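You operate a simulated robot arm through the tools that you are given. There is no shell and no other tool. Be economical: measure what you need, move in short steps, check, and stop when the job is done.

You are at the controls of a simulated two-armed robot. One attempt, no reset.

## Task
Clamp the orange block, lock it and brush the dust off its top.
Fine: free the blue knob, hold the plunger down to load it, knob a quarter turn back to lock; brush back in its spot. Set down upright: wooden brush. What is to be rubbed or washed off counts as gone when no trace of it is left.

The check looks at the end state, three seconds after you hand in, the way a careful person would. Anything else that was tipped, shoved, dropped, spilled or broken makes it a failure.

## Robot
Two 7-joint arms with two-finger parallel grippers on one trunk, on a base that drives. Base frame: it is fixed to the floor where the robot stands at the start and does not move with it; the origin is under the middle of the robot, x ahead of it, y to its left, z up; the surface under the hand at the start is at about z = 0.82. Lengths are in m, angles in rad, forces in N, time in s.
The left shoulder is at the start at [0.07, 0.133, 1.201], the right one opposite. With the tool pointing down near the work surface each hand reaches from about 0.1 to 0.64 m from the robot's upright axis, wherever it stands, measured 20 degrees to its own side. Places, roughly: blue block with a hole [-1.75, -0.5, 1.25]; blue knob of the grey clamp [0.5, -0.1, 0.9]; grey clamp [0.5, -0.1, 0.8]. Payload 1.57 kg a hand.
The tool frame of a hand sits at the grasp point between the pads (the TCP): z along the fingers, y along the line on which they close. The tips reach 0.03 m beyond it. The gripper opens to 0.08 m. The fingers are 0.017 m wide and 0.012 m thick; the gripper's body (0.04 by 0.082 m) begins 0.08 m behind the TCP.
Orientation is told as [roll, pitch, yaw] about the base's x, y, z axes, in that order, counted from this pose: with the fingers straight down and closing along the base's y, the tool's x points along the base's -x, its y along +y and its z along -z.

## Interface
- The arms move only by the tool arm_command. It takes "left_deltas", "right_deltas" or both (then of equal length, played together; a hand with none holds still); each is a list of rows, each a list of 3 entries, a list of its own where there are three numbers: the gripper command, from -1 (shut) to 1 (fully open), values between in proportion, then the shift along the tool's x, y, z in m, then the turn, a rotation vector about the tool's x, y, z in rad. In form: [[gripper, [dx, dy, dz], [rx, ry, rz]], ...]. A call has 1 to 10 rows; each row is the pose to reach, as a shift and turn from the pose commanded when the call began, along the tool's axes at that moment. A row lasts 0.2 s, in which the tool goes at most 0.05 m and 0.15 rad; a call with a longer step from one row to the next is refused whole, and so is a gripper value outside its range. Where a pose cannot be reached the arm comes as near as it can. A force on the tool above 40 N (or 10 N above the force at the start of the call, whichever is more), or a blocked arm, ends the call early, and 0.2 s more pass. Each finger travels about 0.153 m/s and halts on what it meets, pressing with about 43 N; the grip force reading is that of the motor and also rises with nothing between the fingers. The clock runs only during rows and for 0.2 s after the last one: add rows that repeat a pose to give the fingers time. It gives the time, the measured TCP pose, the force on the tool (base axes), the opening and the grip force at its end, in the units of the frame above (readings bear some noise), with the torque about the TCP (base axes, N m) and any sound that the robot's microphone picked up.
- Cameras (640 x 400 px; columns grow to the right, rows downward): "scene" is now at [0.1331, -0.0293, 1.4291]; the picture's right is [-0.33, -0.94, 0.00], its down [-0.57, 0.20, -0.80] and it looks along [0.75, -0.27, -0.60] (base axes); focal length 261 px, centre (320, 200). "left" rides on the left gripper at [0.072, 0.007, -0.122] in its tool frame; the picture's right is [-0.09, 1.00, 0.00], its down [-0.84, -0.08, -0.54] and it looks along [-0.54, -0.05, 0.84] (tool axes); focal length 238 px, centre (320, 200). "right" rides on the right gripper at [0.072, -0.007, -0.122] in its tool frame; the picture's right is [0.09, 1.00, 0.00], its down [-0.84, 0.08, -0.54] and it looks along [-0.54, 0.05, 0.84] (tool axes); focal length 238 px, centre (320, 200). There is no depth. A picture from a camera that has moved, and an enlarged one, comes with that camera's place and axes in the base frame and with its lens.
- get_image(camera): a new picture of that camera. It takes no simulated time.
- slide_trunk(by): slides the trunk up (or, below 0, down) by that many m; the arms and the scene camera ride with it, the base frame stays. It gives what a move gives, with no picture.
- steer(legs): drives the robot by 1 to 6 legs, each [ahead, left, turn to the left] in m, m and rad, along the robot's own axes; the way and the turn of a leg run together, so that a leg with both is an arc; at most 1.5 m and 3.142 rad a leg. The arms and the cameras ride along, it lands a little off, and it stops where it bumps. It gives what a move gives.
- turn_head(pan, tilt): turns the head with the scene camera to pan (to the left, within 1.501 rad either way) and tilt (down, from -0.506 to 1.204), counted from straight ahead of the robot. It gives what a move gives.
- zoom(camera, box): a new picture of the part [left, top, right, bottom] of that camera's present view, enlarged. It takes no simulated time.
- close_job(): hands the job in; it is judged then, once.

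Work in short steps. Places have to be worked out from the pictures, the camera data and where the tool is seen: move nearer, look again, correct. Check each grasp and each placing, and mend what went wrong. You have 120 turns and 92 pictures in all, those below and enlarged ones among them. Open the grippers and draw the arms clear of the work before you hand the job in, unless the task says otherwise; then end with one line.

The tools are called after "Emit:" by a JSON object that holds its "op" and its "data". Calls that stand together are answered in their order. arm_command: Moves the arms, as the interface text tells. Its arguments: {"type":"object","properties":{"left_deltas":{"type":"array"},"right_deltas":{"type":"array"}},"required":[]} The other tools are called the same way: slide_trunk (by) slides the trunk up or down; steer (legs) drives the base; turn_head (pan, tilt) turns the head that bears the scene camera; get_image (camera) takes a picture; zoom (camera, box) takes an enlarged picture of a part of a camera's view; close_job () hands the job in.

At the start:

```text
time: 0.0
left_ee_pos: [0.4383, 0.1012, 1.1341]
left_orientation: [0.0, 0.001, 0.001]
left_contact_force: [-0.5, -0.5, -0.1]
left_torque: [-0.01, -0.06, -0.03]
left_opening: 0.0798
left_finger_force: 0.0
right_ee_pos: [0.3639, -0.2634, 1.2244]
right_orientation: [0.002, 0.001, 0.0]
right_contact_force: [0.7, 0.2, -0.1]
right_torque: [0.01, -0.02, -0.02]
right_opening: 0.0799
right_finger_force: 0.1
trunk travel left (down, up): [-0.775, 0.165]
robot x, y, heading: [0.0017, -0.0, 0.002]
head pan, tilt: [-0.34, 0.644]
```

scene: 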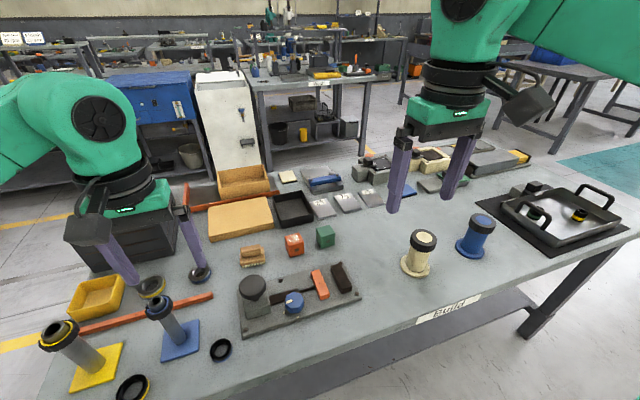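
right: 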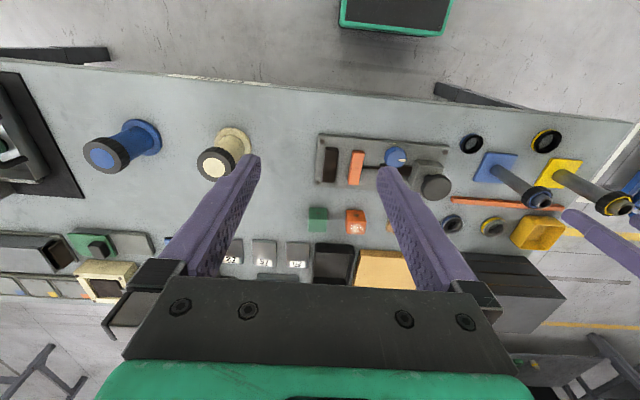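
left: 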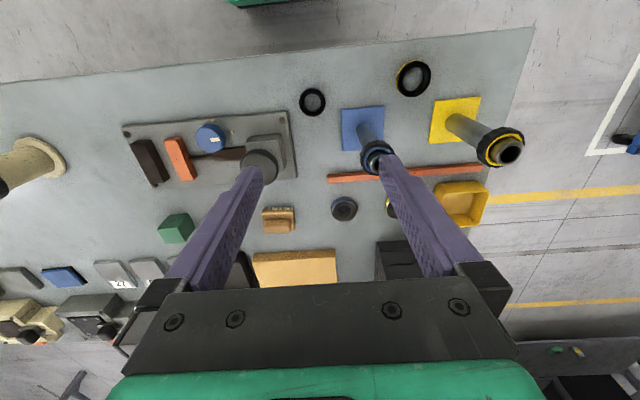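

I see the grey clamp with a plunger (dark cap), a blue knob, an orange bar and a dark bar; orange and green blocks and a wooden brush lie behind it. I zoom in to understand them.

Emit:
{"op": "zoom", "data": {"camera": "scene", "box": [220, 210, 380, 340]}}

Emit:
{"op": "zoom", "data": {"camera": "left", "box": [110, 90, 350, 240]}}

Emit:
{"op": "zoom", "data": {"camera": "right", "box": [290, 120, 470, 240]}}

```text
3.08 times, centred on (300, 275) of scene
camera zoom: at [0.1331, -0.0293, 1.4291], right [-0.33, -0.94, 0.0], down [-0.57, 0.2, -0.8], along [0.75, -0.27, -0.6], focal length 802 px, centre (382, -31)
```

zoom: 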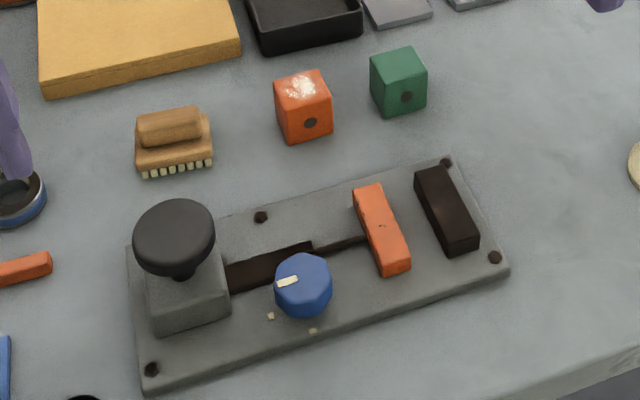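

```text
2.67 times, centred on (230, 165) of left
camera zoom: at [0.3672, 0.1062, 1.2559], right [0.09, 1.0, 0.0], down [0.84, -0.08, 0.54], along [0.54, -0.05, -0.84], focal length 636 px, centre (560, 293)
```

zoom: 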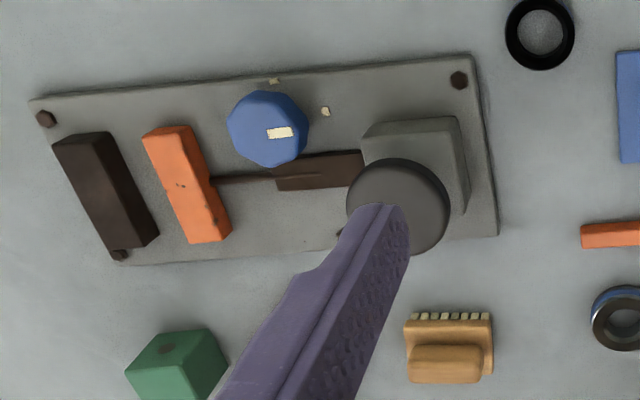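

```text
3.33 times, centred on (380, 180) of right
camera zoom: at [0.2911, -0.2706, 1.347], right [-0.09, 1.0, 0.0], down [0.84, 0.08, 0.54], along [0.54, 0.05, -0.84], focal length 794 px, centre (120, 267)
```

zoom: 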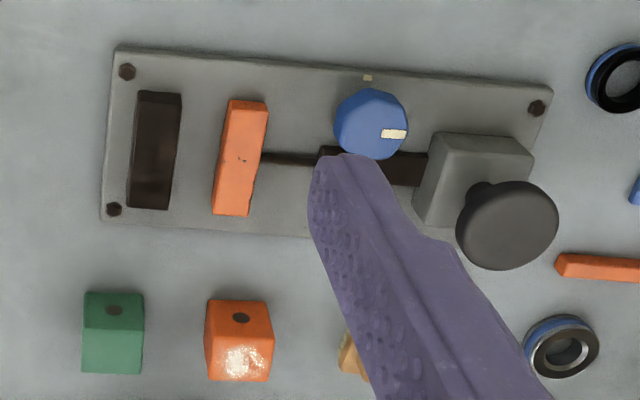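

The clamp has a dark fixed jaw (y≈-0.23), an orange sliding jaw (y≈-0.17), a knob at about (0.477,-0.089,0.86) and a plunger cap at about (0.516,-0.004,0.913). The block (0.675,-0.145) and brush (0.69,-0.016) are slightly out of reach, so I look down to see how much room there is to drive ahead.

Emit:
{"op": "turn_head", "data": {"pan": 0.0, "tilt": 1.15}}

Emit:
{"op": "get_image", "data": {"camera": "scene"}}

```text
time: 0.9
left_ee_pos: [0.4382, 0.1003, 1.1348]
left_orientation: [-0.001, 0.0, 0.003]
left_contact_force: [-0.1, -0.4, 0.0]
left_torque: [0.01, 0.03, 0.04]
left_opening: 0.0801
left_finger_force: 0.1
right_ee_pos: [0.3638, -0.2625, 1.2245]
right_orientation: [0.001, -0.001, 0.001]
right_contact_force: [0.5, 0.2, 0.3]
right_torque: [0.0, 0.03, 0.01]
right_opening: 0.0801
right_finger_force: 0.0
trunk travel left (down, up): [-0.775, 0.165]
robot x, y, heading: [0.0058, 0.0033, 0.0]
head pan, tilt: [0.0, 1.15]
```

```text
85 pictures are left
camera scene: at [0.1107, -0.0003, 1.3912], right [0.0, -1.0, 0.0], down [-0.91, 0.0, -0.41], along [0.41, 0.0, -0.91], focal length 261 px, centre (320, 200)
```

scene: 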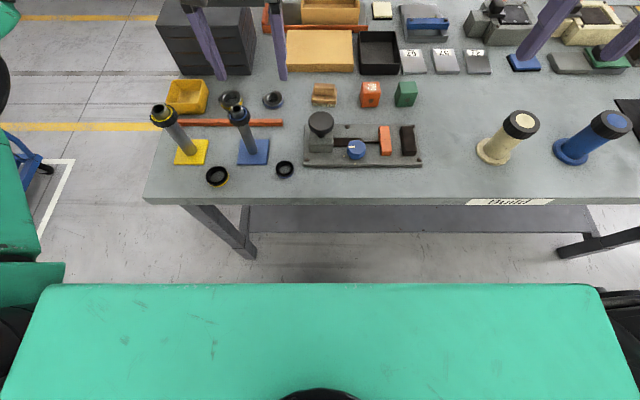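

The table edge is at x≈0.37 and the robot's front is about 0.2 or less, so there is room to drive 0.12 m ahead.

Emit:
{"op": "steer", "data": {"legs": [[0.12, -0.02, 0]]}}

Emit:
{"op": "turn_head", "data": {"pan": -0.2, "tilt": 0.85}}

Emit:
{"op": "get_image", "data": {"camera": "scene"}}

Emit:
{"op": "get_image", "data": {"camera": "right"}}

```text
time: 2.2
left_ee_pos: [0.5561, 0.0827, 1.1358]
left_orientation: [-0.001, -0.002, 0.003]
left_contact_force: [-0.3, 0.1, 0.4]
left_torque: [0.01, -0.02, -0.04]
left_opening: 0.0799
left_finger_force: 0.0
right_ee_pos: [0.4841, -0.2819, 1.2245]
right_orientation: [0.002, -0.002, 0.001]
right_contact_force: [-0.2, -0.3, 0.1]
right_torque: [0.02, -0.01, 0.01]
right_opening: 0.0799
right_finger_force: 0.1
trunk travel left (down, up): [-0.775, 0.165]
robot x, y, heading: [0.1187, -0.0198, -0.002]
head pan, tilt: [0.0, 1.15]
```

```text
time: 3.0
left_ee_pos: [0.5596, 0.0814, 1.1341]
left_orientation: [0.0, 0.001, 0.001]
left_contact_force: [0.0, 0.2, -0.7]
left_torque: [-0.01, 0.03, 0.01]
left_opening: 0.08
left_finger_force: 0.0
right_ee_pos: [0.4861, -0.2827, 1.2235]
right_orientation: [0.001, 0.0, 0.0]
right_contact_force: [0.0, 0.7, 0.2]
right_torque: [-0.01, 0.02, 0.0]
right_opening: 0.08
right_finger_force: 0.0
trunk travel left (down, up): [-0.775, 0.165]
robot x, y, heading: [0.1171, -0.0194, -0.003]
head pan, tilt: [-0.201, 0.85]
```

```text
84 pictures are left
camera scene: at [0.2493, -0.0358, 1.4118], right [-0.2, -0.98, 0.0], down [-0.74, 0.15, -0.66], along [0.65, -0.13, -0.75], focal length 261 px, centre (320, 200)
```

scene: 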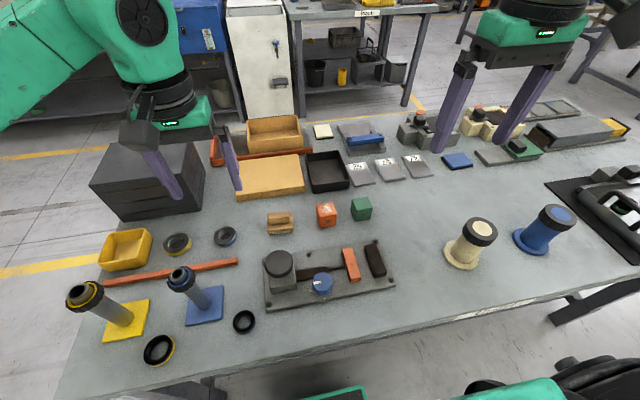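

```text
83 pictures are left
camera right: at [0.4126, -0.2905, 1.3467], right [-0.09, 1.0, 0.0], down [0.84, 0.08, 0.54], along [0.54, 0.05, -0.84], focal length 238 px, centre (320, 200)
```

right: 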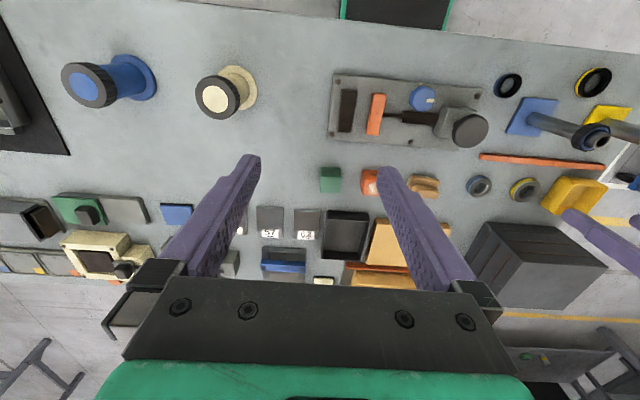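

The drive landed at x=0.117, and everything on the table is undisturbed. Next I move the right hand above the knob for a close view.

Emit:
{"op": "arm_command", "data": {"right_deltas": [[1, [0.01, 0.04, 0.03], [0, 0, 0]], [1, [0.015, 0.08, 0.06], [0, 0, 0]], [1, [0.02, 0.115, 0.09], [0, 0, 0]], [1, [0.025, 0.15, 0.12], [0, 0, 0]], [1, [0.026, 0.18, 0.15], [0, 0, 0]], [1, [0.026, 0.19, 0.19], [0, 0, 0]], [1, [0.026, 0.19, 0.19], [0, 0, 0]]]}}

Emit:
{"op": "get_image", "data": {"camera": "right"}}

```text
refused: row 1 steps farther than a row can; nothing moved
```

```text
82 pictures are left
camera right: at [0.4126, -0.2905, 1.3467], right [-0.09, 1.0, 0.0], down [0.84, 0.08, 0.54], along [0.54, 0.05, -0.84], focal length 238 px, centre (320, 200)
```

right: 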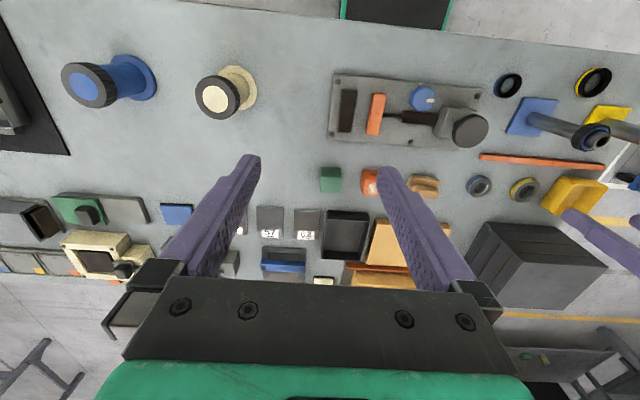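

The first step was a hair over 0.05 m, so I resend it in smaller steps.

Emit:
{"op": "arm_command", "data": {"right_deltas": [[1, [0.005, 0.035, 0.03], [0, 0, 0]], [1, [0.012, 0.07, 0.06], [0, 0, 0]], [1, [0.02, 0.105, 0.09], [0, 0, 0]], [1, [0.025, 0.14, 0.12], [0, 0, 0]], [1, [0.026, 0.17, 0.15], [0, 0, 0]], [1, [0.026, 0.19, 0.19], [0, 0, 0]], [1, [0.026, 0.19, 0.19], [0, 0, 0]]]}}

Emit:
{"op": "get_image", "data": {"camera": "right"}}

```text
time: 4.6
left_ee_pos: [0.5587, 0.0806, 1.1348]
left_orientation: [0.0, 0.0, 0.002]
left_contact_force: [0.1, 0.5, 0.7]
left_torque: [0.01, -0.03, 0.02]
left_opening: 0.08
left_finger_force: 0.0
right_ee_pos: [0.4602, -0.0935, 1.0333]
right_orientation: [0.003, 0.001, 0.0]
right_contact_force: [-0.6, 0.4, 0.9]
right_torque: [-0.01, 0.02, 0.0]
right_opening: 0.0801
right_finger_force: 0.0
trunk travel left (down, up): [-0.775, 0.165]
robot x, y, heading: [0.1194, -0.022, 0.0]
head pan, tilt: [-0.201, 0.85]
```

```text
81 pictures are left
camera right: at [0.3866, -0.1014, 1.1563], right [-0.09, 1.0, 0.0], down [0.84, 0.08, 0.54], along [0.54, 0.05, -0.84], focal length 238 px, centre (320, 200)
```

right: 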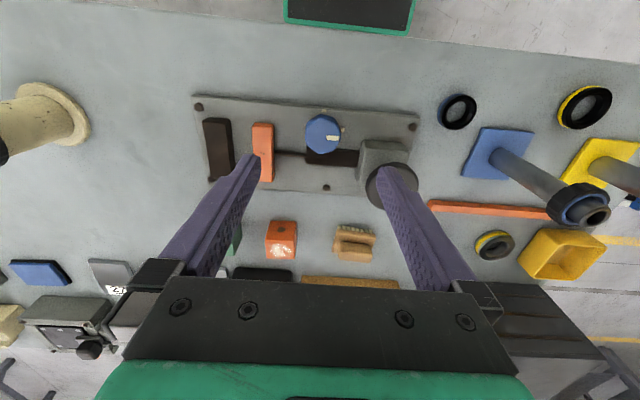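

Emit:
{"op": "zoom", "data": {"camera": "right", "box": [180, 80, 430, 240]}}

```text
2.50 times, centred on (305, 160) of right
camera zoom: at [0.3866, -0.1014, 1.1563], right [-0.09, 1.0, 0.0], down [0.84, 0.08, 0.54], along [0.54, 0.05, -0.84], focal length 596 px, centre (358, 300)
```

zoom: 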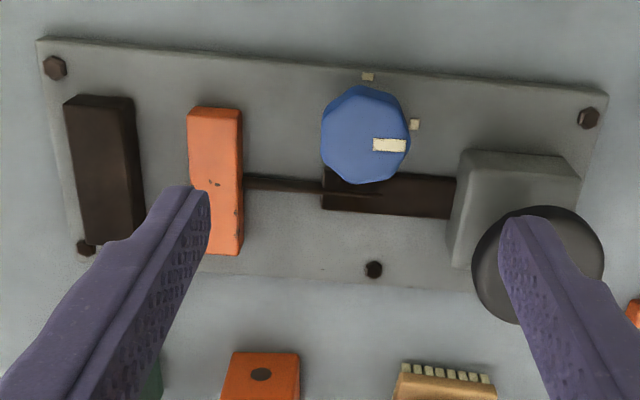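

The knob centre is (0.4775, -0.089), with marks towards +y (where the pointer is now) and towards -x. The jaw gap (~0.03) is narrower than the block (~0.043), so the plunger must open the jaw. I turn the right hand 45° clockwise, with the fingers part open, and centre it over the knob.

Emit:
{"op": "arm_command", "data": {"right_deltas": [[0.5, [-0.005, 0.002, 0.01], [0, 0, 0.14]], [0.5, [-0.01, 0.004, 0.03], [0, 0, 0.28]], [0.5, [-0.017, 0.004, 0.05], [0, 0, 0.42]], [0.5, [-0.017, 0.004, 0.07], [0, 0, 0.56]], [0.5, [-0.017, 0.004, 0.08], [0, 0, 0.7]], [0.5, [-0.017, 0.004, 0.09], [0, 0, 0.785]], [0.5, [-0.017, 0.004, 0.09], [0, 0, 0.785]]]}}

Emit:
{"op": "get_image", "data": {"camera": "right"}}

Emit:
{"op": "get_image", "data": {"camera": "scene"}}

```text
time: 6.2
left_ee_pos: [0.5591, 0.0803, 1.1343]
left_orientation: [-0.001, -0.001, 0.002]
left_contact_force: [-0.2, 0.5, -0.4]
left_torque: [-0.01, -0.02, -0.04]
left_opening: 0.08
left_finger_force: 0.0
right_ee_pos: [0.4752, -0.0887, 0.9453]
right_orientation: [0.002, 0.002, -0.789]
right_contact_force: [-0.6, 0.5, 0.5]
right_torque: [-0.01, 0.02, 0.02]
right_opening: 0.0601
right_finger_force: 0.0
trunk travel left (down, up): [-0.775, 0.165]
robot x, y, heading: [0.1217, -0.0177, 0.0]
head pan, tilt: [-0.201, 0.85]
```

```text
79 pictures are left
camera right: at [0.4185, -0.0427, 1.0678], right [0.64, 0.77, 0.0], down [0.65, -0.54, 0.54], along [0.42, -0.35, -0.84], focal length 238 px, centre (320, 200)
```

right: 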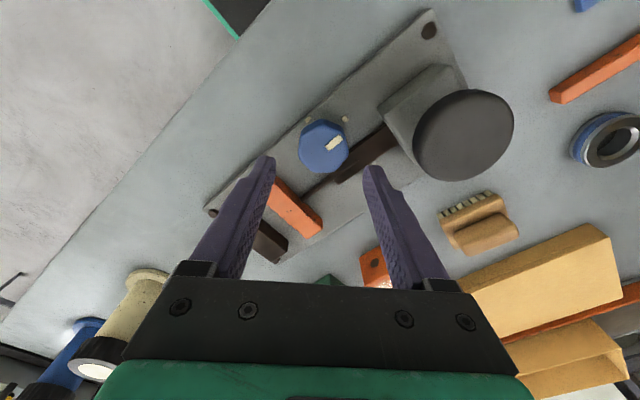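

```text
78 pictures are left
camera scene: at [0.2484, -0.0356, 1.412], right [-0.2, -0.98, 0.0], down [-0.74, 0.15, -0.66], along [0.65, -0.13, -0.75], focal length 261 px, centre (320, 200)
```

scene: 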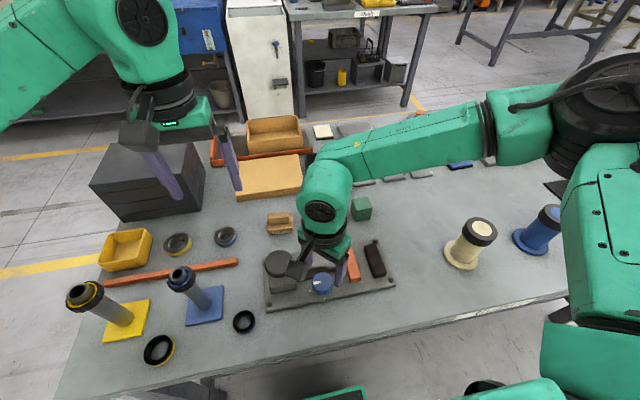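

The knob centre checks out at (0.479,-0.0895). I descend around it, watching the force.

Emit:
{"op": "arm_command", "data": {"right_deltas": [[0.5, [-0.0028, 0.0019, 0.03], [0, 0, 0]], [0.5, [-0.0028, 0.0019, 0.05], [0, 0, 0]], [0.5, [-0.0028, 0.0019, 0.06], [0, 0, 0]], [0.5, [-0.0028, 0.0019, 0.07], [0, 0, 0]], [0.5, [-0.0028, 0.0019, 0.07], [0, 0, 0]]]}}

Emit:
{"op": "get_image", "data": {"camera": "right"}}

```text
time: 7.2
left_ee_pos: [0.5563, 0.0801, 1.1348]
left_orientation: [-0.002, -0.002, 0.001]
left_contact_force: [0.2, -0.2, -0.2]
left_torque: [-0.01, 0.01, -0.02]
left_opening: 0.0802
left_finger_force: 0.0
right_ee_pos: [0.474, -0.1096, 0.902]
right_orientation: [0.022, 0.003, -0.788]
right_contact_force: [-7.5, 1.0, 17.1]
right_torque: [0.48, -0.05, 0.14]
right_opening: 0.0577
right_finger_force: 0.1
right hand out of reach, approached as far as the arm can: row 1, 2, 3, 4, 5
trunk travel left (down, up): [-0.775, 0.165]
robot x, y, heading: [0.1195, -0.0179, -0.002]
head pan, tilt: [-0.201, 0.85]
stopped in row 5 (right hand): the force on the tool passed its limit at 49 N (the readings are from after the stop); the commanded pose is now the measured one
```

```text
77 pictures are left
camera right: at [0.4153, -0.0666, 1.0251], right [0.64, 0.77, 0.02], down [0.64, -0.55, 0.54], along [0.43, -0.33, -0.84], focal length 238 px, centre (320, 200)
```

right: 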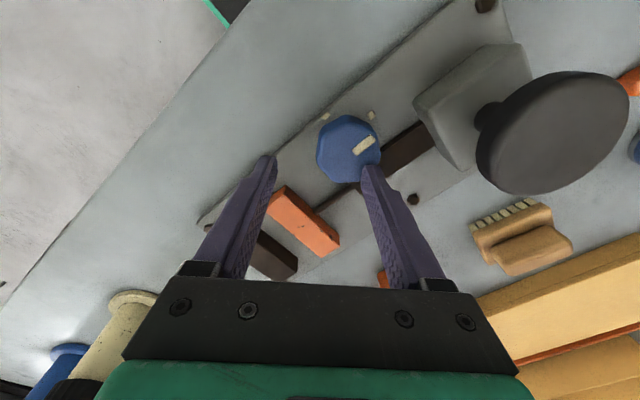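

The arm couldn't keep its course: it drifted to y=-0.11 and one finger touched the knob, though nothing has visibly moved. I lift and try a different yaw, since the limit is probably wrist-related.

Emit:
{"op": "arm_command", "data": {"right_deltas": [[0.5, [0, 0, -0.03], [0, 0, 0]], [0.5, [0, 0, -0.06], [0, 0, 0]], [0.5, [0, 0, -0.06], [0, 0, -0.14]], [0.5, [0, 0, -0.06], [0, 0, -0.28]], [0.5, [0, 0, -0.06], [0, 0, -0.42]], [0.5, [0, 0, -0.06], [0, 0, -0.56]], [0.5, [0, 0, -0.06], [0, 0, -0.7]], [0.5, [0, 0, -0.06], [0, 0, -0.788]], [0.5, [0, 0, -0.06], [0, 0, -0.788]]]}}

```text
time: 9.2
left_ee_pos: [0.5593, 0.0793, 1.1346]
left_orientation: [0.0, -0.001, 0.0]
left_contact_force: [-0.3, -0.1, -0.4]
left_torque: [0.01, 0.04, 0.02]
left_opening: 0.0801
left_finger_force: 0.1
right_ee_pos: [0.4756, -0.112, 0.9591]
right_orientation: [0.013, -0.012, 0.003]
right_contact_force: [0.4, 0.4, -0.2]
right_torque: [0.0, 0.01, 0.0]
right_opening: 0.06
right_finger_force: 0.1
trunk travel left (down, up): [-0.775, 0.165]
robot x, y, heading: [0.1212, -0.0203, 0.001]
head pan, tilt: [-0.201, 0.85]
```

Now I centre over the knob at yaw 0, go down to just above it and turn to +45° to test reach.

Emit:
{"op": "arm_command", "data": {"right_deltas": [[0.5, [-0.0035, 0.022, 0.0], [0.013, 0.012, 0]], [0.5, [-0.0035, 0.023, 0.02], [0.013, 0.012, 0]], [0.5, [-0.0035, 0.023, 0.035], [0.013, 0.012, 0]], [0.5, [-0.0035, 0.023, 0.035], [0.013, 0.012, 0]]]}}

```text
time: 10.2
left_ee_pos: [0.5586, 0.0808, 1.1341]
left_orientation: [0.001, 0.001, 0.002]
left_contact_force: [0.0, -0.3, 0.5]
left_torque: [0.03, 0.01, -0.02]
left_opening: 0.0801
left_finger_force: 0.2
right_ee_pos: [0.4772, -0.0946, 0.929]
right_orientation: [0.001, 0.0, 0.002]
right_contact_force: [0.5, 0.7, 0.4]
right_torque: [0.01, 0.0, -0.02]
right_opening: 0.0599
right_finger_force: 0.1
right hand out of reach, approached as far as the arm can: row 3, 4
trunk travel left (down, up): [-0.775, 0.165]
robot x, y, heading: [0.1211, -0.019, -0.0]
head pan, tilt: [-0.201, 0.85]
```

Low positions across the body are the limit here, so I raise the hand and reposition the base a little back and left.

Emit:
{"op": "arm_command", "data": {"right_deltas": [[0.5, [0, 0, -0.04], [0, 0, 0]], [0.5, [0, -0.01, -0.08], [0, 0, 0]], [0.5, [0, -0.01, -0.12], [0, 0, 0]], [0.5, [0, -0.01, -0.12], [0, 0, 0]]]}}

Emit:
{"op": "steer", "data": {"legs": [[-0.06, 0.05, 0]]}}

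```text
time: 11.2
left_ee_pos: [0.5598, 0.0806, 1.1329]
left_orientation: [0.0, -0.001, 0.002]
left_contact_force: [0.4, 0.2, 0.1]
left_torque: [0.0, 0.0, -0.01]
left_opening: 0.0801
left_finger_force: 0.1
right_ee_pos: [0.4772, -0.1063, 1.0495]
right_orientation: [0.002, 0.0, 0.0]
right_contact_force: [0.2, -0.6, 0.0]
right_torque: [-0.02, -0.01, 0.0]
right_opening: 0.0599
right_finger_force: 0.1
trunk travel left (down, up): [-0.775, 0.165]
robot x, y, heading: [0.1227, -0.0195, -0.002]
head pan, tilt: [-0.201, 0.85]
```

```text
time: 12.3
left_ee_pos: [0.5025, 0.1264, 1.1329]
left_orientation: [0.001, 0.003, 0.002]
left_contact_force: [0.8, 1.3, -0.2]
left_torque: [0.02, 0.02, -0.01]
left_opening: 0.0798
left_finger_force: 0.0
right_ee_pos: [0.42, -0.061, 1.047]
right_orientation: [0.004, 0.003, 0.0]
right_contact_force: [-0.2, -0.6, 0.0]
right_torque: [0.01, -0.02, -0.04]
right_opening: 0.0598
right_finger_force: 0.0
trunk travel left (down, up): [-0.775, 0.165]
robot x, y, heading: [0.0598, 0.0264, -0.002]
head pan, tilt: [-0.201, 0.85]
```

Now I go back over the knob while turning to yaw -45°.

Emit:
{"op": "arm_command", "data": {"right_deltas": [[0.5, [-0.03, -0.015, 0.0], [0, 0, 0.14]], [0.5, [-0.059, -0.028, 0.015], [0, 0, 0.28]], [0.5, [-0.059, -0.028, 0.04], [0, 0, 0.42]], [0.5, [-0.059, -0.028, 0.07], [0, 0, 0.56]], [0.5, [-0.059, -0.028, 0.095], [0, 0, 0.7]], [0.5, [-0.059, -0.028, 0.115], [0, 0, 0.785]], [0.5, [-0.059, -0.028, 0.115], [0, 0, 0.785]]]}}

Emit:
{"op": "get_image", "data": {"camera": "right"}}

```text
time: 13.9
left_ee_pos: [0.4999, 0.1289, 1.1343]
left_orientation: [0.0, -0.001, 0.001]
left_contact_force: [0.5, 0.5, -0.3]
left_torque: [-0.01, -0.02, -0.02]
left_opening: 0.0801
left_finger_force: 0.2
right_ee_pos: [0.477, -0.0885, 0.9345]
right_orientation: [0.001, 0.001, -0.788]
right_contact_force: [0.0, 0.0, -0.1]
right_torque: [0.0, 0.01, -0.01]
right_opening: 0.0598
right_finger_force: 0.0
trunk travel left (down, up): [-0.775, 0.165]
robot x, y, heading: [0.0613, 0.0317, 0.002]
head pan, tilt: [-0.201, 0.85]
```

```text
76 pictures are left
camera right: at [0.4197, -0.043, 1.0564], right [0.64, 0.77, 0.0], down [0.65, -0.54, 0.54], along [0.42, -0.35, -0.84], focal length 238 px, centre (320, 200)
```

right: 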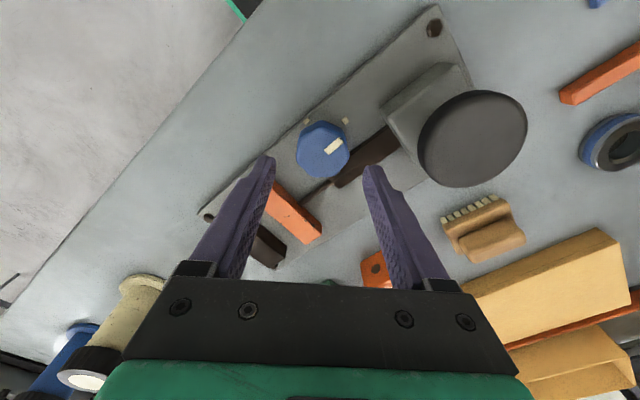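

In reach now, and centred within a millimetre or so. I descend around the knob.

Emit:
{"op": "arm_command", "data": {"right_deltas": [[0.5, [-0.001, 0, 0.025], [0, 0, 0]], [0.5, [-0.001, 0, 0.045], [0, 0, 0]], [0.5, [-0.001, 0, 0.06], [0, 0, 0]], [0.5, [-0.001, 0, 0.06], [0, 0, 0]]]}}

Emit:
{"op": "get_image", "data": {"camera": "right"}}

```text
time: 14.9
left_ee_pos: [0.5015, 0.1309, 1.1338]
left_orientation: [-0.002, -0.002, 0.003]
left_contact_force: [-0.1, -0.8, 0.0]
left_torque: [0.01, 0.0, 0.02]
left_opening: 0.0803
left_finger_force: 0.1
right_ee_pos: [0.4698, -0.0977, 0.8873]
right_orientation: [0.004, 0.001, -0.783]
right_contact_force: [8.9, 9.0, 5.9]
right_torque: [0.48, -0.33, 0.01]
right_opening: 0.0708
right_finger_force: 6.0
right hand out of reach, approached as far as the arm can: row 2, 3, 4
trunk travel left (down, up): [-0.775, 0.165]
robot x, y, heading: [0.0639, 0.028, 0.001]
head pan, tilt: [-0.201, 0.85]
```

```text
75 pictures are left
camera right: at [0.4129, -0.0533, 1.0095], right [0.64, 0.77, 0.0], down [0.65, -0.54, 0.54], along [0.42, -0.34, -0.84], focal length 238 px, centre (320, 200)
```

right: 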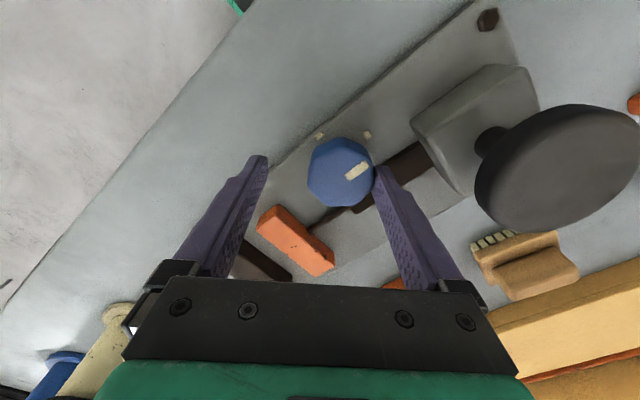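

Still limited below z≈0.9, yet fine higher up. So I lift both hands and lower the trunk 0.12 m to bring the work into a comfortable height.

Emit:
{"op": "arm_command", "data": {"right_deltas": [[0.5, [0, 0, -0.04], [0, 0, 0]], [0.5, [0, 0, -0.08], [0, 0, 0]], [0.5, [0, 0, -0.12], [0, 0, 0]], [0.5, [0, 0, -0.16], [0, 0, 0]], [0.5, [0, 0, -0.19], [0, 0, 0]], [0.5, [0, 0, -0.19], [0, 0, 0]]], "left_deltas": [[1, [0, 0, -0.03], [0, 0, 0]], [1, [0, 0, -0.06], [0, 0, 0]], [1, [0, 0, -0.08], [0, 0, 0]], [1, [0, 0, -0.1], [0, 0, 0]], [1, [0, 0, -0.1], [0, 0, 0]], [1, [0, 0, -0.1], [0, 0, 0]]]}}

Emit:
{"op": "slide_trunk", "data": {"by": -0.12}}

Emit:
{"op": "get_image", "data": {"camera": "scene"}}

```text
time: 16.3
left_ee_pos: [0.502, 0.129, 1.2331]
left_orientation: [-0.001, 0.002, 0.002]
left_contact_force: [-0.4, 0.1, 0.2]
left_torque: [0.03, 0.0, 0.0]
left_opening: 0.0798
left_finger_force: 0.1
right_ee_pos: [0.4687, -0.1029, 1.0776]
right_orientation: [0.002, 0.002, -0.786]
right_contact_force: [0.2, 0.6, 0.5]
right_torque: [0.0, -0.01, -0.02]
right_opening: 0.0602
right_finger_force: 0.1
trunk travel left (down, up): [-0.775, 0.165]
robot x, y, heading: [0.0629, 0.0277, -0.0]
head pan, tilt: [-0.201, 0.85]
```

```text
time: 17.8
left_ee_pos: [0.5, 0.1301, 1.1138]
left_orientation: [-0.001, 0.001, 0.001]
left_contact_force: [0.5, -0.1, 0.0]
left_torque: [-0.01, 0.03, 0.0]
left_opening: 0.0799
left_finger_force: 0.0
right_ee_pos: [0.4681, -0.103, 0.9578]
right_orientation: [0.0, 0.0, -0.784]
right_contact_force: [0.0, -0.5, 0.2]
right_torque: [0.01, -0.01, 0.01]
right_opening: 0.06
right_finger_force: 0.0
trunk travel left (down, up): [-0.655, 0.285]
robot x, y, heading: [0.0627, 0.0294, 0.005]
head pan, tilt: [-0.201, 0.85]
```

```text
74 pictures are left
camera scene: at [0.189, 0.013, 1.2921], right [-0.2, -0.98, 0.0], down [-0.74, 0.15, -0.66], along [0.65, -0.13, -0.75], focal length 261 px, centre (320, 200)
```

scene: 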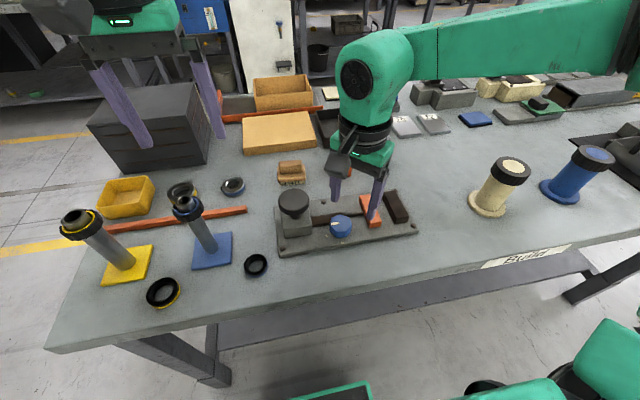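

I centre again and descend at the lower trunk height.

Emit:
{"op": "arm_command", "data": {"right_deltas": [[0.5, [0.0028, 0.017, 0.0], [0, 0, 0]], [0.5, [0.0028, 0.017, 0.03], [0, 0, 0]], [0.5, [0.0028, 0.017, 0.04], [0, 0, 0]], [0.5, [0.0028, 0.017, 0.04], [0, 0, 0]]]}}

Emit:
{"op": "get_image", "data": {"camera": "right"}}

```text
time: 18.8
left_ee_pos: [0.5006, 0.1283, 1.1132]
left_orientation: [-0.001, 0.0, 0.001]
left_contact_force: [-0.5, 0.8, -0.2]
left_torque: [0.01, 0.01, 0.0]
left_opening: 0.0801
left_finger_force: 0.2
right_ee_pos: [0.4784, -0.09, 0.9167]
right_orientation: [0.002, -0.001, -0.786]
right_contact_force: [0.1, 0.3, 0.1]
right_torque: [0.01, 0.01, -0.01]
right_opening: 0.0601
right_finger_force: 0.0
trunk travel left (down, up): [-0.655, 0.285]
robot x, y, heading: [0.061, 0.0291, 0.002]
head pan, tilt: [-0.201, 0.85]
```

```text
73 pictures are left
camera right: at [0.4209, -0.0442, 1.0391], right [0.64, 0.77, 0.0], down [0.65, -0.54, 0.54], along [0.42, -0.35, -0.84], focal length 238 px, centre (320, 200)
```

right: 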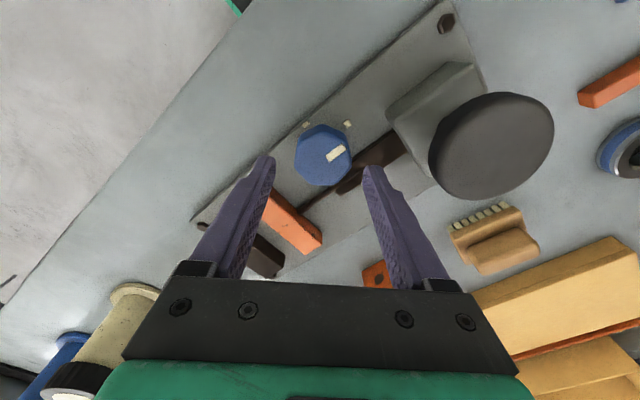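

Centred; I continue down to the knob.

Emit:
{"op": "arm_command", "data": {"right_deltas": [[0.5, [0, 0, 0.02], [0, 0, 0]], [0.5, [0, 0, 0.035], [0, 0, 0]], [0.5, [0, 0, 0.045], [0, 0, 0]], [0.5, [0, 0, 0.045], [0, 0, 0]]]}}

Emit:
{"op": "get_image", "data": {"camera": "right"}}

```text
time: 19.8
left_ee_pos: [0.4997, 0.1287, 1.1135]
left_orientation: [-0.001, 0.001, 0.003]
left_contact_force: [0.0, -0.3, 0.1]
left_torque: [0.04, 0.03, 0.01]
left_opening: 0.0797
left_finger_force: 0.1
right_ee_pos: [0.4789, -0.0886, 0.8728]
right_orientation: [0.001, 0.001, -0.785]
right_contact_force: [-0.5, 1.1, -0.4]
right_torque: [0.0, 0.02, -0.04]
right_opening: 0.0601
right_finger_force: 0.1
trunk travel left (down, up): [-0.655, 0.285]
robot x, y, heading: [0.0599, 0.029, -0.0]
head pan, tilt: [-0.201, 0.85]
```

```text
72 pictures are left
camera right: at [0.4221, -0.0432, 0.9949], right [0.64, 0.77, 0.0], down [0.65, -0.54, 0.54], along [0.42, -0.34, -0.84], focal length 238 px, centre (320, 200)
```

right: 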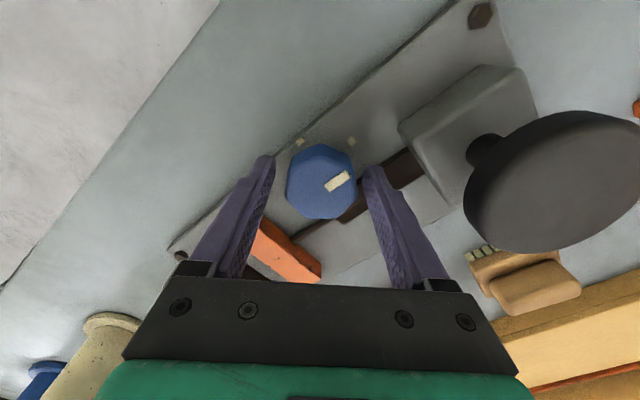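

Tips are at z≈0.843 and the knob top at 0.862, so there is enough overlap. I close on the knob.

Emit:
{"op": "arm_command", "data": {"right_deltas": [[0.0, [0, 0, 0.002], [0, 0, 0]], [-0.4, [0, 0, 0.002], [0, 0, 0]], [-0.4, [0, 0, 0.002], [0, 0, 0]]]}}

```text
time: 20.6
left_ee_pos: [0.5009, 0.1284, 1.1139]
left_orientation: [0.0, 0.0, 0.002]
left_contact_force: [0.3, -0.1, -0.5]
left_torque: [0.04, 0.0, -0.01]
left_opening: 0.0801
left_finger_force: 0.0
right_ee_pos: [0.4792, -0.0875, 0.8726]
right_orientation: [0.006, -0.002, -0.786]
right_contact_force: [9.1, -2.6, 20.4]
right_torque: [0.22, 0.32, 0.01]
right_opening: 0.043
right_finger_force: 44.8
trunk travel left (down, up): [-0.655, 0.285]
robot x, y, heading: [0.0615, 0.0284, -0.002]
head pan, tilt: [-0.201, 0.85]
```

Gripped at 0.043 m. I turn counter-clockwise (rz negative) towards the -x mark and listen.

Emit:
{"op": "arm_command", "data": {"right_deltas": [[-0.4, [0, 0, -0.001], [0, 0, -0.14]], [-0.4, [0, 0, -0.001], [0, 0, -0.28]], [-0.4, [0, 0, -0.001], [0, 0, -0.42]], [-0.4, [0, 0, -0.001], [0, 0, -0.56]], [-0.4, [0, 0, -0.001], [0, 0, -0.7]], [-0.4, [0, 0, -0.001], [0, 0, -0.785]]]}}

Emit:
{"op": "get_image", "data": {"camera": "right"}}

```text
time: 22.0
left_ee_pos: [0.4994, 0.1288, 1.1139]
left_orientation: [0.0, 0.0, 0.002]
left_contact_force: [-0.3, -0.6, -0.2]
left_torque: [0.0, -0.01, 0.0]
left_opening: 0.0799
left_finger_force: 0.1
right_ee_pos: [0.4793, -0.0889, 0.8713]
right_orientation: [0.002, -0.003, 0.002]
right_contact_force: [16.1, -2.6, 31.7]
right_torque: [0.1, 0.49, 0.02]
right_opening: 0.043
right_finger_force: 45.5
trunk travel left (down, up): [-0.655, 0.285]
robot x, y, heading: [0.057, 0.0305, -0.002]
head pan, tilt: [-0.201, 0.85]
```

```text
71 pictures are left
camera right: at [0.4058, -0.0957, 0.9944], right [-0.09, 1.0, 0.0], down [0.84, 0.08, 0.54], along [0.54, 0.05, -0.84], focal length 238 px, centre (320, 200)
```

right: 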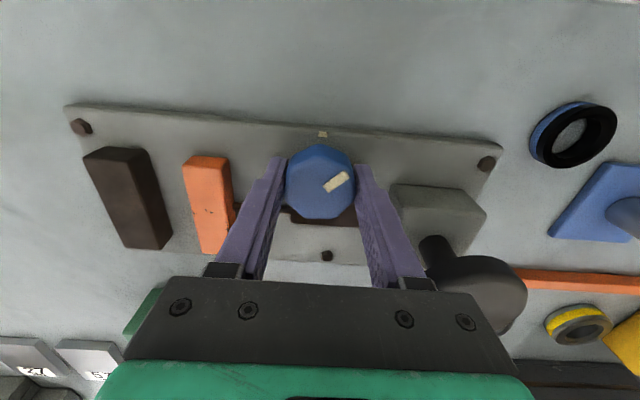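

The knob follows. I relieve the side forces slightly and finish the quarter turn.

Emit:
{"op": "arm_command", "data": {"right_deltas": [[-0.4, [-0.002, 0, -0.003], [0, 0, -0.1]], [-0.4, [-0.002, 0, -0.003], [0, 0, -0.24]], [-0.4, [-0.002, 0, -0.003], [0, 0, -0.38]], [-0.4, [-0.002, 0, -0.003], [0, 0, -0.52]], [-0.4, [-0.002, 0, -0.003], [0, 0, -0.66]], [-0.4, [-0.002, 0, -0.003], [0, 0, -0.8]], [-0.4, [-0.002, 0, -0.003], [0, 0, -0.8]]]}}

Emit:
{"op": "get_image", "data": {"camera": "right"}}

```text
time: 23.4
left_ee_pos: [0.5029, 0.1271, 1.112]
left_orientation: [0.0, 0.002, 0.001]
left_contact_force: [-0.9, 0.5, 1.2]
left_torque: [-0.1, -0.05, -0.01]
left_opening: 0.0798
left_finger_force: 0.0
right_ee_pos: [0.4792, -0.0887, 0.873]
right_orientation: [-0.028, -0.008, 0.775]
right_contact_force: [18.0, -18.9, -16.4]
right_torque: [0.61, -0.79, -0.02]
right_opening: 0.043
right_finger_force: 45.2
right hand out of reach, approached as far as the arm can: row 6, 7
trunk travel left (down, up): [-0.655, 0.285]
robot x, y, heading: [0.0586, 0.0278, -0.0]
head pan, tilt: [-0.201, 0.85]
stopped in row 7 (right hand): the force on the tool passed its limit at 49 N (the readings are from after the stop); the commanded pose is now the measured one
```

```text
70 pictures are left
camera right: at [0.4275, -0.1424, 0.9946], right [-0.76, 0.65, -0.03], down [0.53, 0.65, 0.55], along [0.37, 0.4, -0.84], focal length 238 px, centre (320, 200)
```

right: 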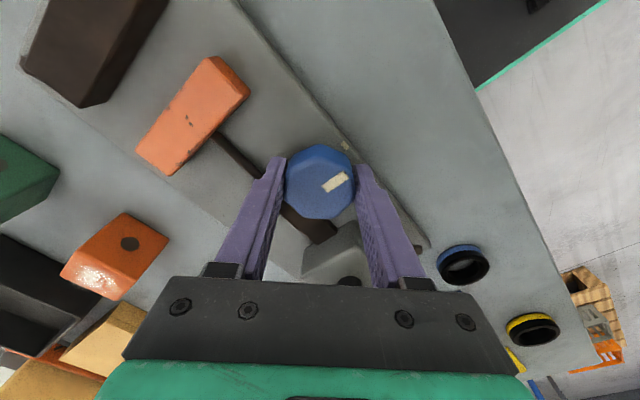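

The hand turned the knob 89.5° to the -x mark. I release, lift and look.

Emit:
{"op": "arm_command", "data": {"right_deltas": [[0.3, [0, 0, -0.001], [0, 0, 0]], [0.3, [0, 0, -0.001], [0, 0, 0]], [0.3, [0, 0, -0.03], [0, 0, 0]], [0.3, [0, 0, -0.06], [0, 0, 0]], [0.3, [0, 0, -0.1], [0, 0, 0]], [0.3, [0, 0, -0.13], [0, 0, 0.14]], [0.3, [0, 0, -0.13], [0, 0, 0.28]], [0.3, [0, 0, -0.13], [0, 0, 0.42]], [0.3, [0, 0, -0.13], [0, 0, 0.56]], [0.3, [0, 0, -0.13], [0, 0, 0.7]]]}}

Emit:
{"op": "zoom", "data": {"camera": "right", "box": [180, 80, 430, 240]}}

```text
time: 25.6
left_ee_pos: [0.4991, 0.1278, 1.113]
left_orientation: [0.0, 0.0, 0.0]
left_contact_force: [-0.1, 0.4, -0.3]
left_torque: [0.04, -0.02, -0.03]
left_opening: 0.0799
left_finger_force: 0.0
right_ee_pos: [0.4718, -0.0831, 1.0069]
right_orientation: [-0.008, -0.02, 0.077]
right_contact_force: [-0.2, -0.4, -0.1]
right_torque: [0.01, -0.02, 0.0]
right_opening: 0.0519
right_finger_force: 0.2
trunk travel left (down, up): [-0.655, 0.285]
robot x, y, heading: [0.0619, 0.0284, -0.003]
head pan, tilt: [-0.201, 0.85]
```

```text
2.50 times, centred on (305, 160) of right
camera zoom: at [0.3959, -0.0952, 1.1264], right [-0.17, 0.99, -0.01], down [0.82, 0.14, 0.56], along [0.55, 0.09, -0.83], focal length 596 px, centre (358, 300)
```

zoom: 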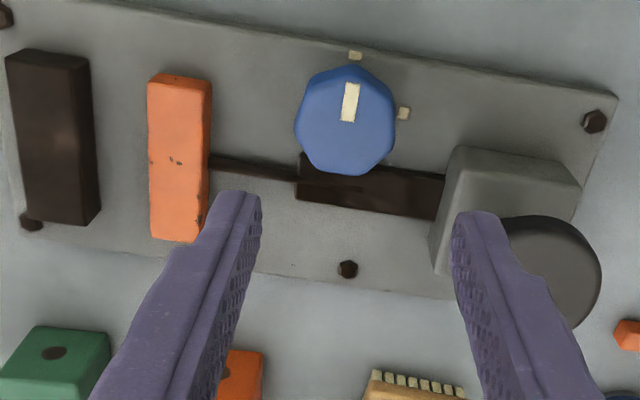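

The pointer is on the -x mark, so the clamp is free. I move the right hand aside and bring the left, fingers closed, above the plunger cap at (0.516,-0.004).

Emit:
{"op": "arm_command", "data": {"right_deltas": [[0.3, [0, -0.035, -0.02], [-0.008, 0.02, 0.077]], [0.3, [0, -0.075, -0.04], [-0.008, 0.02, 0.077]], [0.3, [0, -0.115, -0.05], [-0.008, 0.02, 0.077]], [0.3, [0, -0.15, -0.05], [-0.008, 0.02, 0.077]], [0.3, [0, -0.18, -0.05], [-0.008, 0.02, 0.077]], [0.3, [0, -0.18, -0.05], [-0.008, 0.02, 0.077]], [0.3, [0, -0.18, -0.05], [-0.008, 0.02, 0.077]]], "left_deltas": [[0, [0, 0, 0], [0, 0, 0]], [-1, [0, -0.03, 0.02], [0, 0, 0]], [-1, [-0.005, -0.06, 0.05], [0, 0, 0]], [-1, [-0.01, -0.09, 0.07], [0, 0, 0]], [-1, [-0.017, -0.12, 0.09], [0, 0, 0]], [-1, [-0.017, -0.132, 0.113], [0, 0, 0]], [-1, [-0.017, -0.132, 0.113], [0, 0, 0]]]}}

Emit:
{"op": "get_image", "data": {"camera": "left"}}

Emit:
{"op": "get_image", "data": {"camera": "scene"}}

```text
time: 27.2
left_ee_pos: [0.5155, -0.004, 1.0002]
left_orientation: [0.001, 0.0, -0.001]
left_contact_force: [-0.5, -0.5, 0.0]
left_torque: [0.03, 0.01, -0.02]
left_opening: 0.0
left_finger_force: 21.4
right_ee_pos: [0.4843, -0.2641, 1.0582]
right_orientation: [0.004, -0.001, 0.002]
right_contact_force: [0.0, 0.1, -0.5]
right_torque: [0.0, -0.03, 0.01]
right_opening: 0.0518
right_finger_force: 0.0
trunk travel left (down, up): [-0.655, 0.285]
robot x, y, heading: [0.0649, 0.0275, -0.004]
head pan, tilt: [-0.201, 0.85]
```

```text
68 pictures are left
camera left: at [0.4447, 0.0015, 1.1216], right [0.09, 1.0, 0.0], down [0.84, -0.08, 0.54], along [0.54, -0.05, -0.84], focal length 238 px, centre (320, 200)
```

left: 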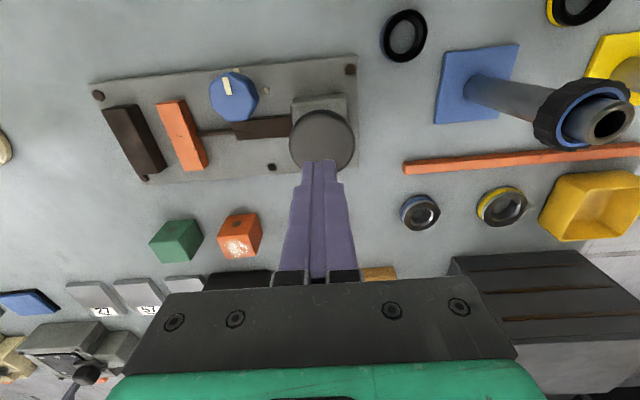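

```text
67 pictures are left
camera scene: at [0.1891, 0.0124, 1.2921], right [-0.2, -0.98, 0.0], down [-0.74, 0.15, -0.66], along [0.65, -0.13, -0.75], focal length 261 px, centre (320, 200)
```

scene: 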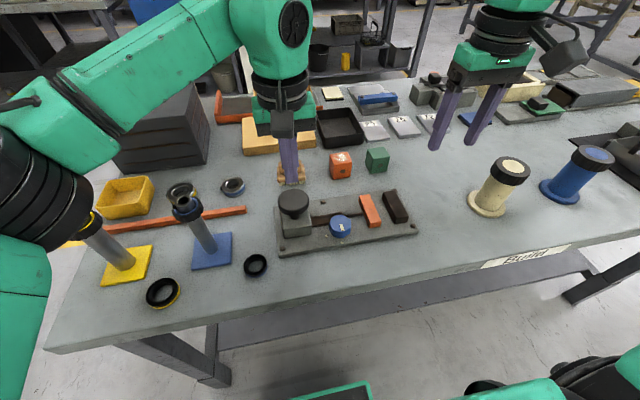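

The cap is centred under the left fingers, at about (0.514,-0.003). The left elbow looks close to the yellow post, so I check with the head panned left.

Emit:
{"op": "turn_head", "data": {"pan": 0.9, "tilt": 0.85}}

Emit:
{"op": "get_image", "data": {"camera": "scene"}}

```text
time: 28.6
left_ee_pos: [0.517, -0.0033, 1.0005]
left_orientation: [-0.001, -0.001, 0.0]
left_contact_force: [0.6, 0.9, -0.9]
left_torque: [0.02, 0.02, -0.01]
left_opening: 0.0
left_finger_force: 21.3
right_ee_pos: [0.4839, -0.2634, 1.0567]
right_orientation: [0.0, -0.003, 0.001]
right_contact_force: [-0.4, 0.1, 0.2]
right_torque: [-0.01, -0.01, 0.01]
right_opening: 0.052
right_finger_force: 0.1
trunk travel left (down, up): [-0.655, 0.285]
robot x, y, heading: [0.0624, 0.0318, -0.002]
head pan, tilt: [0.901, 0.85]
```

```text
66 pictures are left
camera scene: at [0.1617, 0.0893, 1.292], right [0.78, -0.62, 0.0], down [-0.47, -0.59, -0.66], along [0.41, 0.52, -0.75], focal length 261 px, centre (320, 200)
```

scene: 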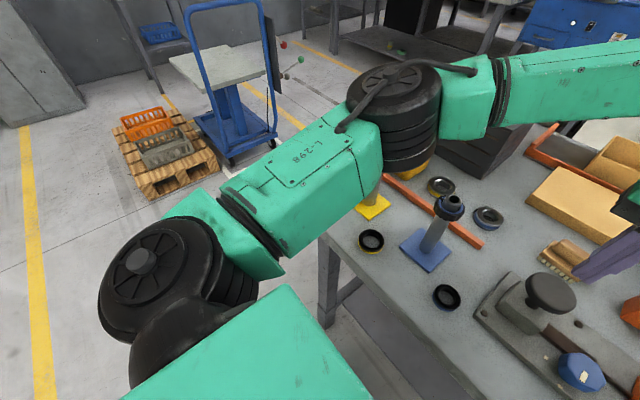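

The elbow hangs over the yellow post (top at z≈0.96) with only a few centimetres to spare. I raise the trunk 0.06 m for clearance before lowering the hand.

Emit:
{"op": "slide_trunk", "data": {"by": 0.06}}

Emit:
{"op": "arm_command", "data": {"left_deltas": [[-1, [0.001, 0, 0.03], [0, 0, 0]], [-1, [0.001, 0, 0.06], [0, 0, 0]], [-1, [0.001, 0, 0.09], [0, 0, 0]], [-1, [0.001, 0, 0.105], [0, 0, 0]], [-1, [0.001, 0, 0.105], [0, 0, 0]]]}}

Emit:
{"op": "get_image", "data": {"camera": "scene"}}

```text
time: 29.6
left_ee_pos: [0.5168, -0.0051, 1.061]
left_orientation: [0.0, -0.001, 0.001]
left_contact_force: [0.3, 0.4, 0.3]
left_torque: [0.01, 0.01, -0.01]
left_opening: 0.0001
left_finger_force: 21.9
right_ee_pos: [0.4833, -0.264, 1.1185]
right_orientation: [-0.002, -0.001, 0.002]
right_contact_force: [-0.3, 0.8, -0.1]
right_torque: [-0.03, -0.02, 0.0]
right_opening: 0.052
right_finger_force: 0.0
trunk travel left (down, up): [-0.715, 0.225]
robot x, y, heading: [0.0609, 0.0295, -0.002]
head pan, tilt: [0.901, 0.85]
```

```text
time: 30.8
left_ee_pos: [0.5147, -0.0057, 0.9567]
left_orientation: [0.0, 0.001, 0.0]
left_contact_force: [0.4, 0.7, -0.7]
left_torque: [-0.02, -0.05, 0.01]
left_opening: 0.0001
left_finger_force: 20.8
right_ee_pos: [0.4843, -0.2645, 1.118]
right_orientation: [0.0, -0.002, 0.002]
right_contact_force: [-1.0, 0.1, 0.1]
right_torque: [0.0, 0.01, 0.0]
right_opening: 0.0518
right_finger_force: 0.1
trunk travel left (down, up): [-0.715, 0.225]
robot x, y, heading: [0.0572, 0.0272, -0.002]
head pan, tilt: [0.901, 0.85]
```

```text
65 pictures are left
camera scene: at [0.1615, 0.0894, 1.352], right [0.78, -0.62, 0.0], down [-0.47, -0.59, -0.66], along [0.41, 0.52, -0.75], focal length 261 px, centre (320, 200)
```

scene: 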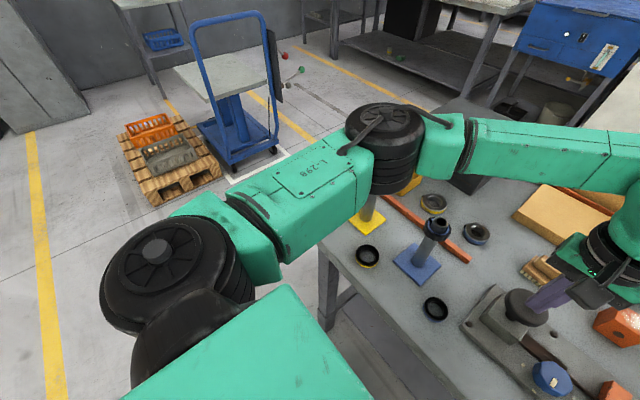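

Elbow clearance is better now. I press the plunger in small steps and then look at the jaw.

Emit:
{"op": "arm_command", "data": {"left_deltas": [[-1, [0, -0.002, 0.01], [0, 0, 0]], [-1, [0, -0.002, 0.017], [0, 0, 0]], [-1, [0, -0.002, 0.022], [0, 0, 0]], [-1, [0, -0.002, 0.027], [0, 0, 0]], [-1, [0, -0.002, 0.032], [0, 0, 0]], [-1, [0, -0.002, 0.032], [0, 0, 0]]]}}

Emit:
{"op": "get_image", "data": {"camera": "left"}}

```text
time: 32.2
left_ee_pos: [0.5158, -0.0079, 0.9231]
left_orientation: [-0.001, 0.0, 0.001]
left_contact_force: [3.3, 0.6, 7.0]
left_torque: [0.02, -0.09, 0.02]
left_opening: 0.0
left_finger_force: 21.3
right_ee_pos: [0.4838, -0.2627, 1.1191]
right_orientation: [-0.001, -0.001, 0.004]
right_contact_force: [0.5, 0.3, -0.8]
right_torque: [0.0, -0.01, 0.01]
right_opening: 0.0522
right_finger_force: 0.0
trunk travel left (down, up): [-0.715, 0.225]
robot x, y, heading: [0.0616, 0.0301, -0.0]
head pan, tilt: [0.901, 0.85]
```

```text
64 pictures are left
camera left: at [0.4441, -0.0007, 1.0447], right [0.09, 1.0, 0.0], down [0.84, -0.08, 0.54], along [0.54, -0.05, -0.84], focal length 238 px, centre (320, 200)
```

left: 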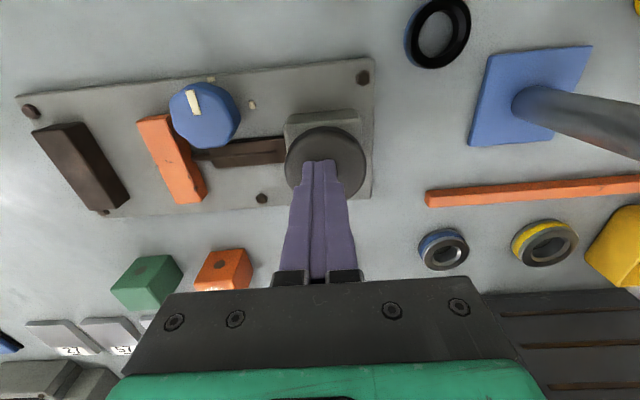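

Pressing moves the orange jaw towards the plunger, so it opens. I press on to find the full stroke.

Emit:
{"op": "arm_command", "data": {"left_deltas": [[-1, [0, 0, 0.006], [0, 0, 0]], [-1, [0, 0, 0.012], [0, 0, 0]], [-1, [0, 0, 0.018], [0, 0, 0]], [-1, [0, 0, 0.018], [0, 0, 0]]]}}

Emit:
{"op": "get_image", "data": {"camera": "left"}}

```text
time: 32.9
left_ee_pos: [0.515, -0.005, 0.9156]
left_orientation: [-0.006, -0.01, 0.001]
left_contact_force: [-7.4, 7.1, 17.5]
left_torque: [0.26, 0.36, -0.02]
left_opening: 0.0
left_finger_force: 21.4
right_ee_pos: [0.482, -0.2618, 1.1192]
right_orientation: [0.0, -0.003, 0.0]
right_contact_force: [0.2, 0.0, 0.7]
right_torque: [0.01, -0.01, -0.01]
right_opening: 0.0518
right_finger_force: 0.0
trunk travel left (down, up): [-0.715, 0.225]
robot x, y, heading: [0.0589, 0.0281, -0.005]
head pan, tilt: [0.901, 0.85]
stopped in row 3 (left hand): the force on the tool passed its limit at 46 N (the readings are from after the stop); the commanded pose is now the measured one
```

```text
63 pictures are left
camera left: at [0.4426, 0.0001, 1.0366], right [0.09, 1.0, -0.01], down [0.83, -0.07, 0.55], along [0.55, -0.05, -0.83], focal length 238 px, centre (320, 200)
```

left: 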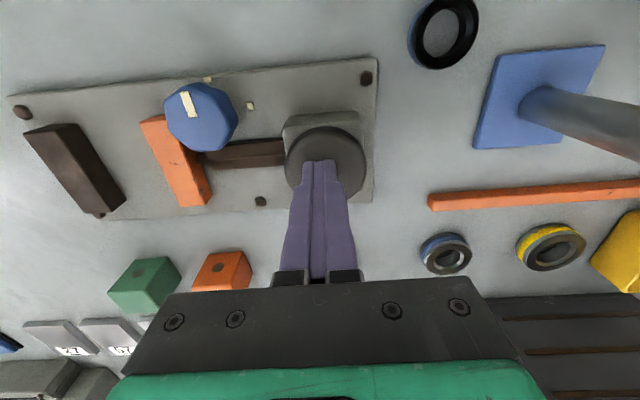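

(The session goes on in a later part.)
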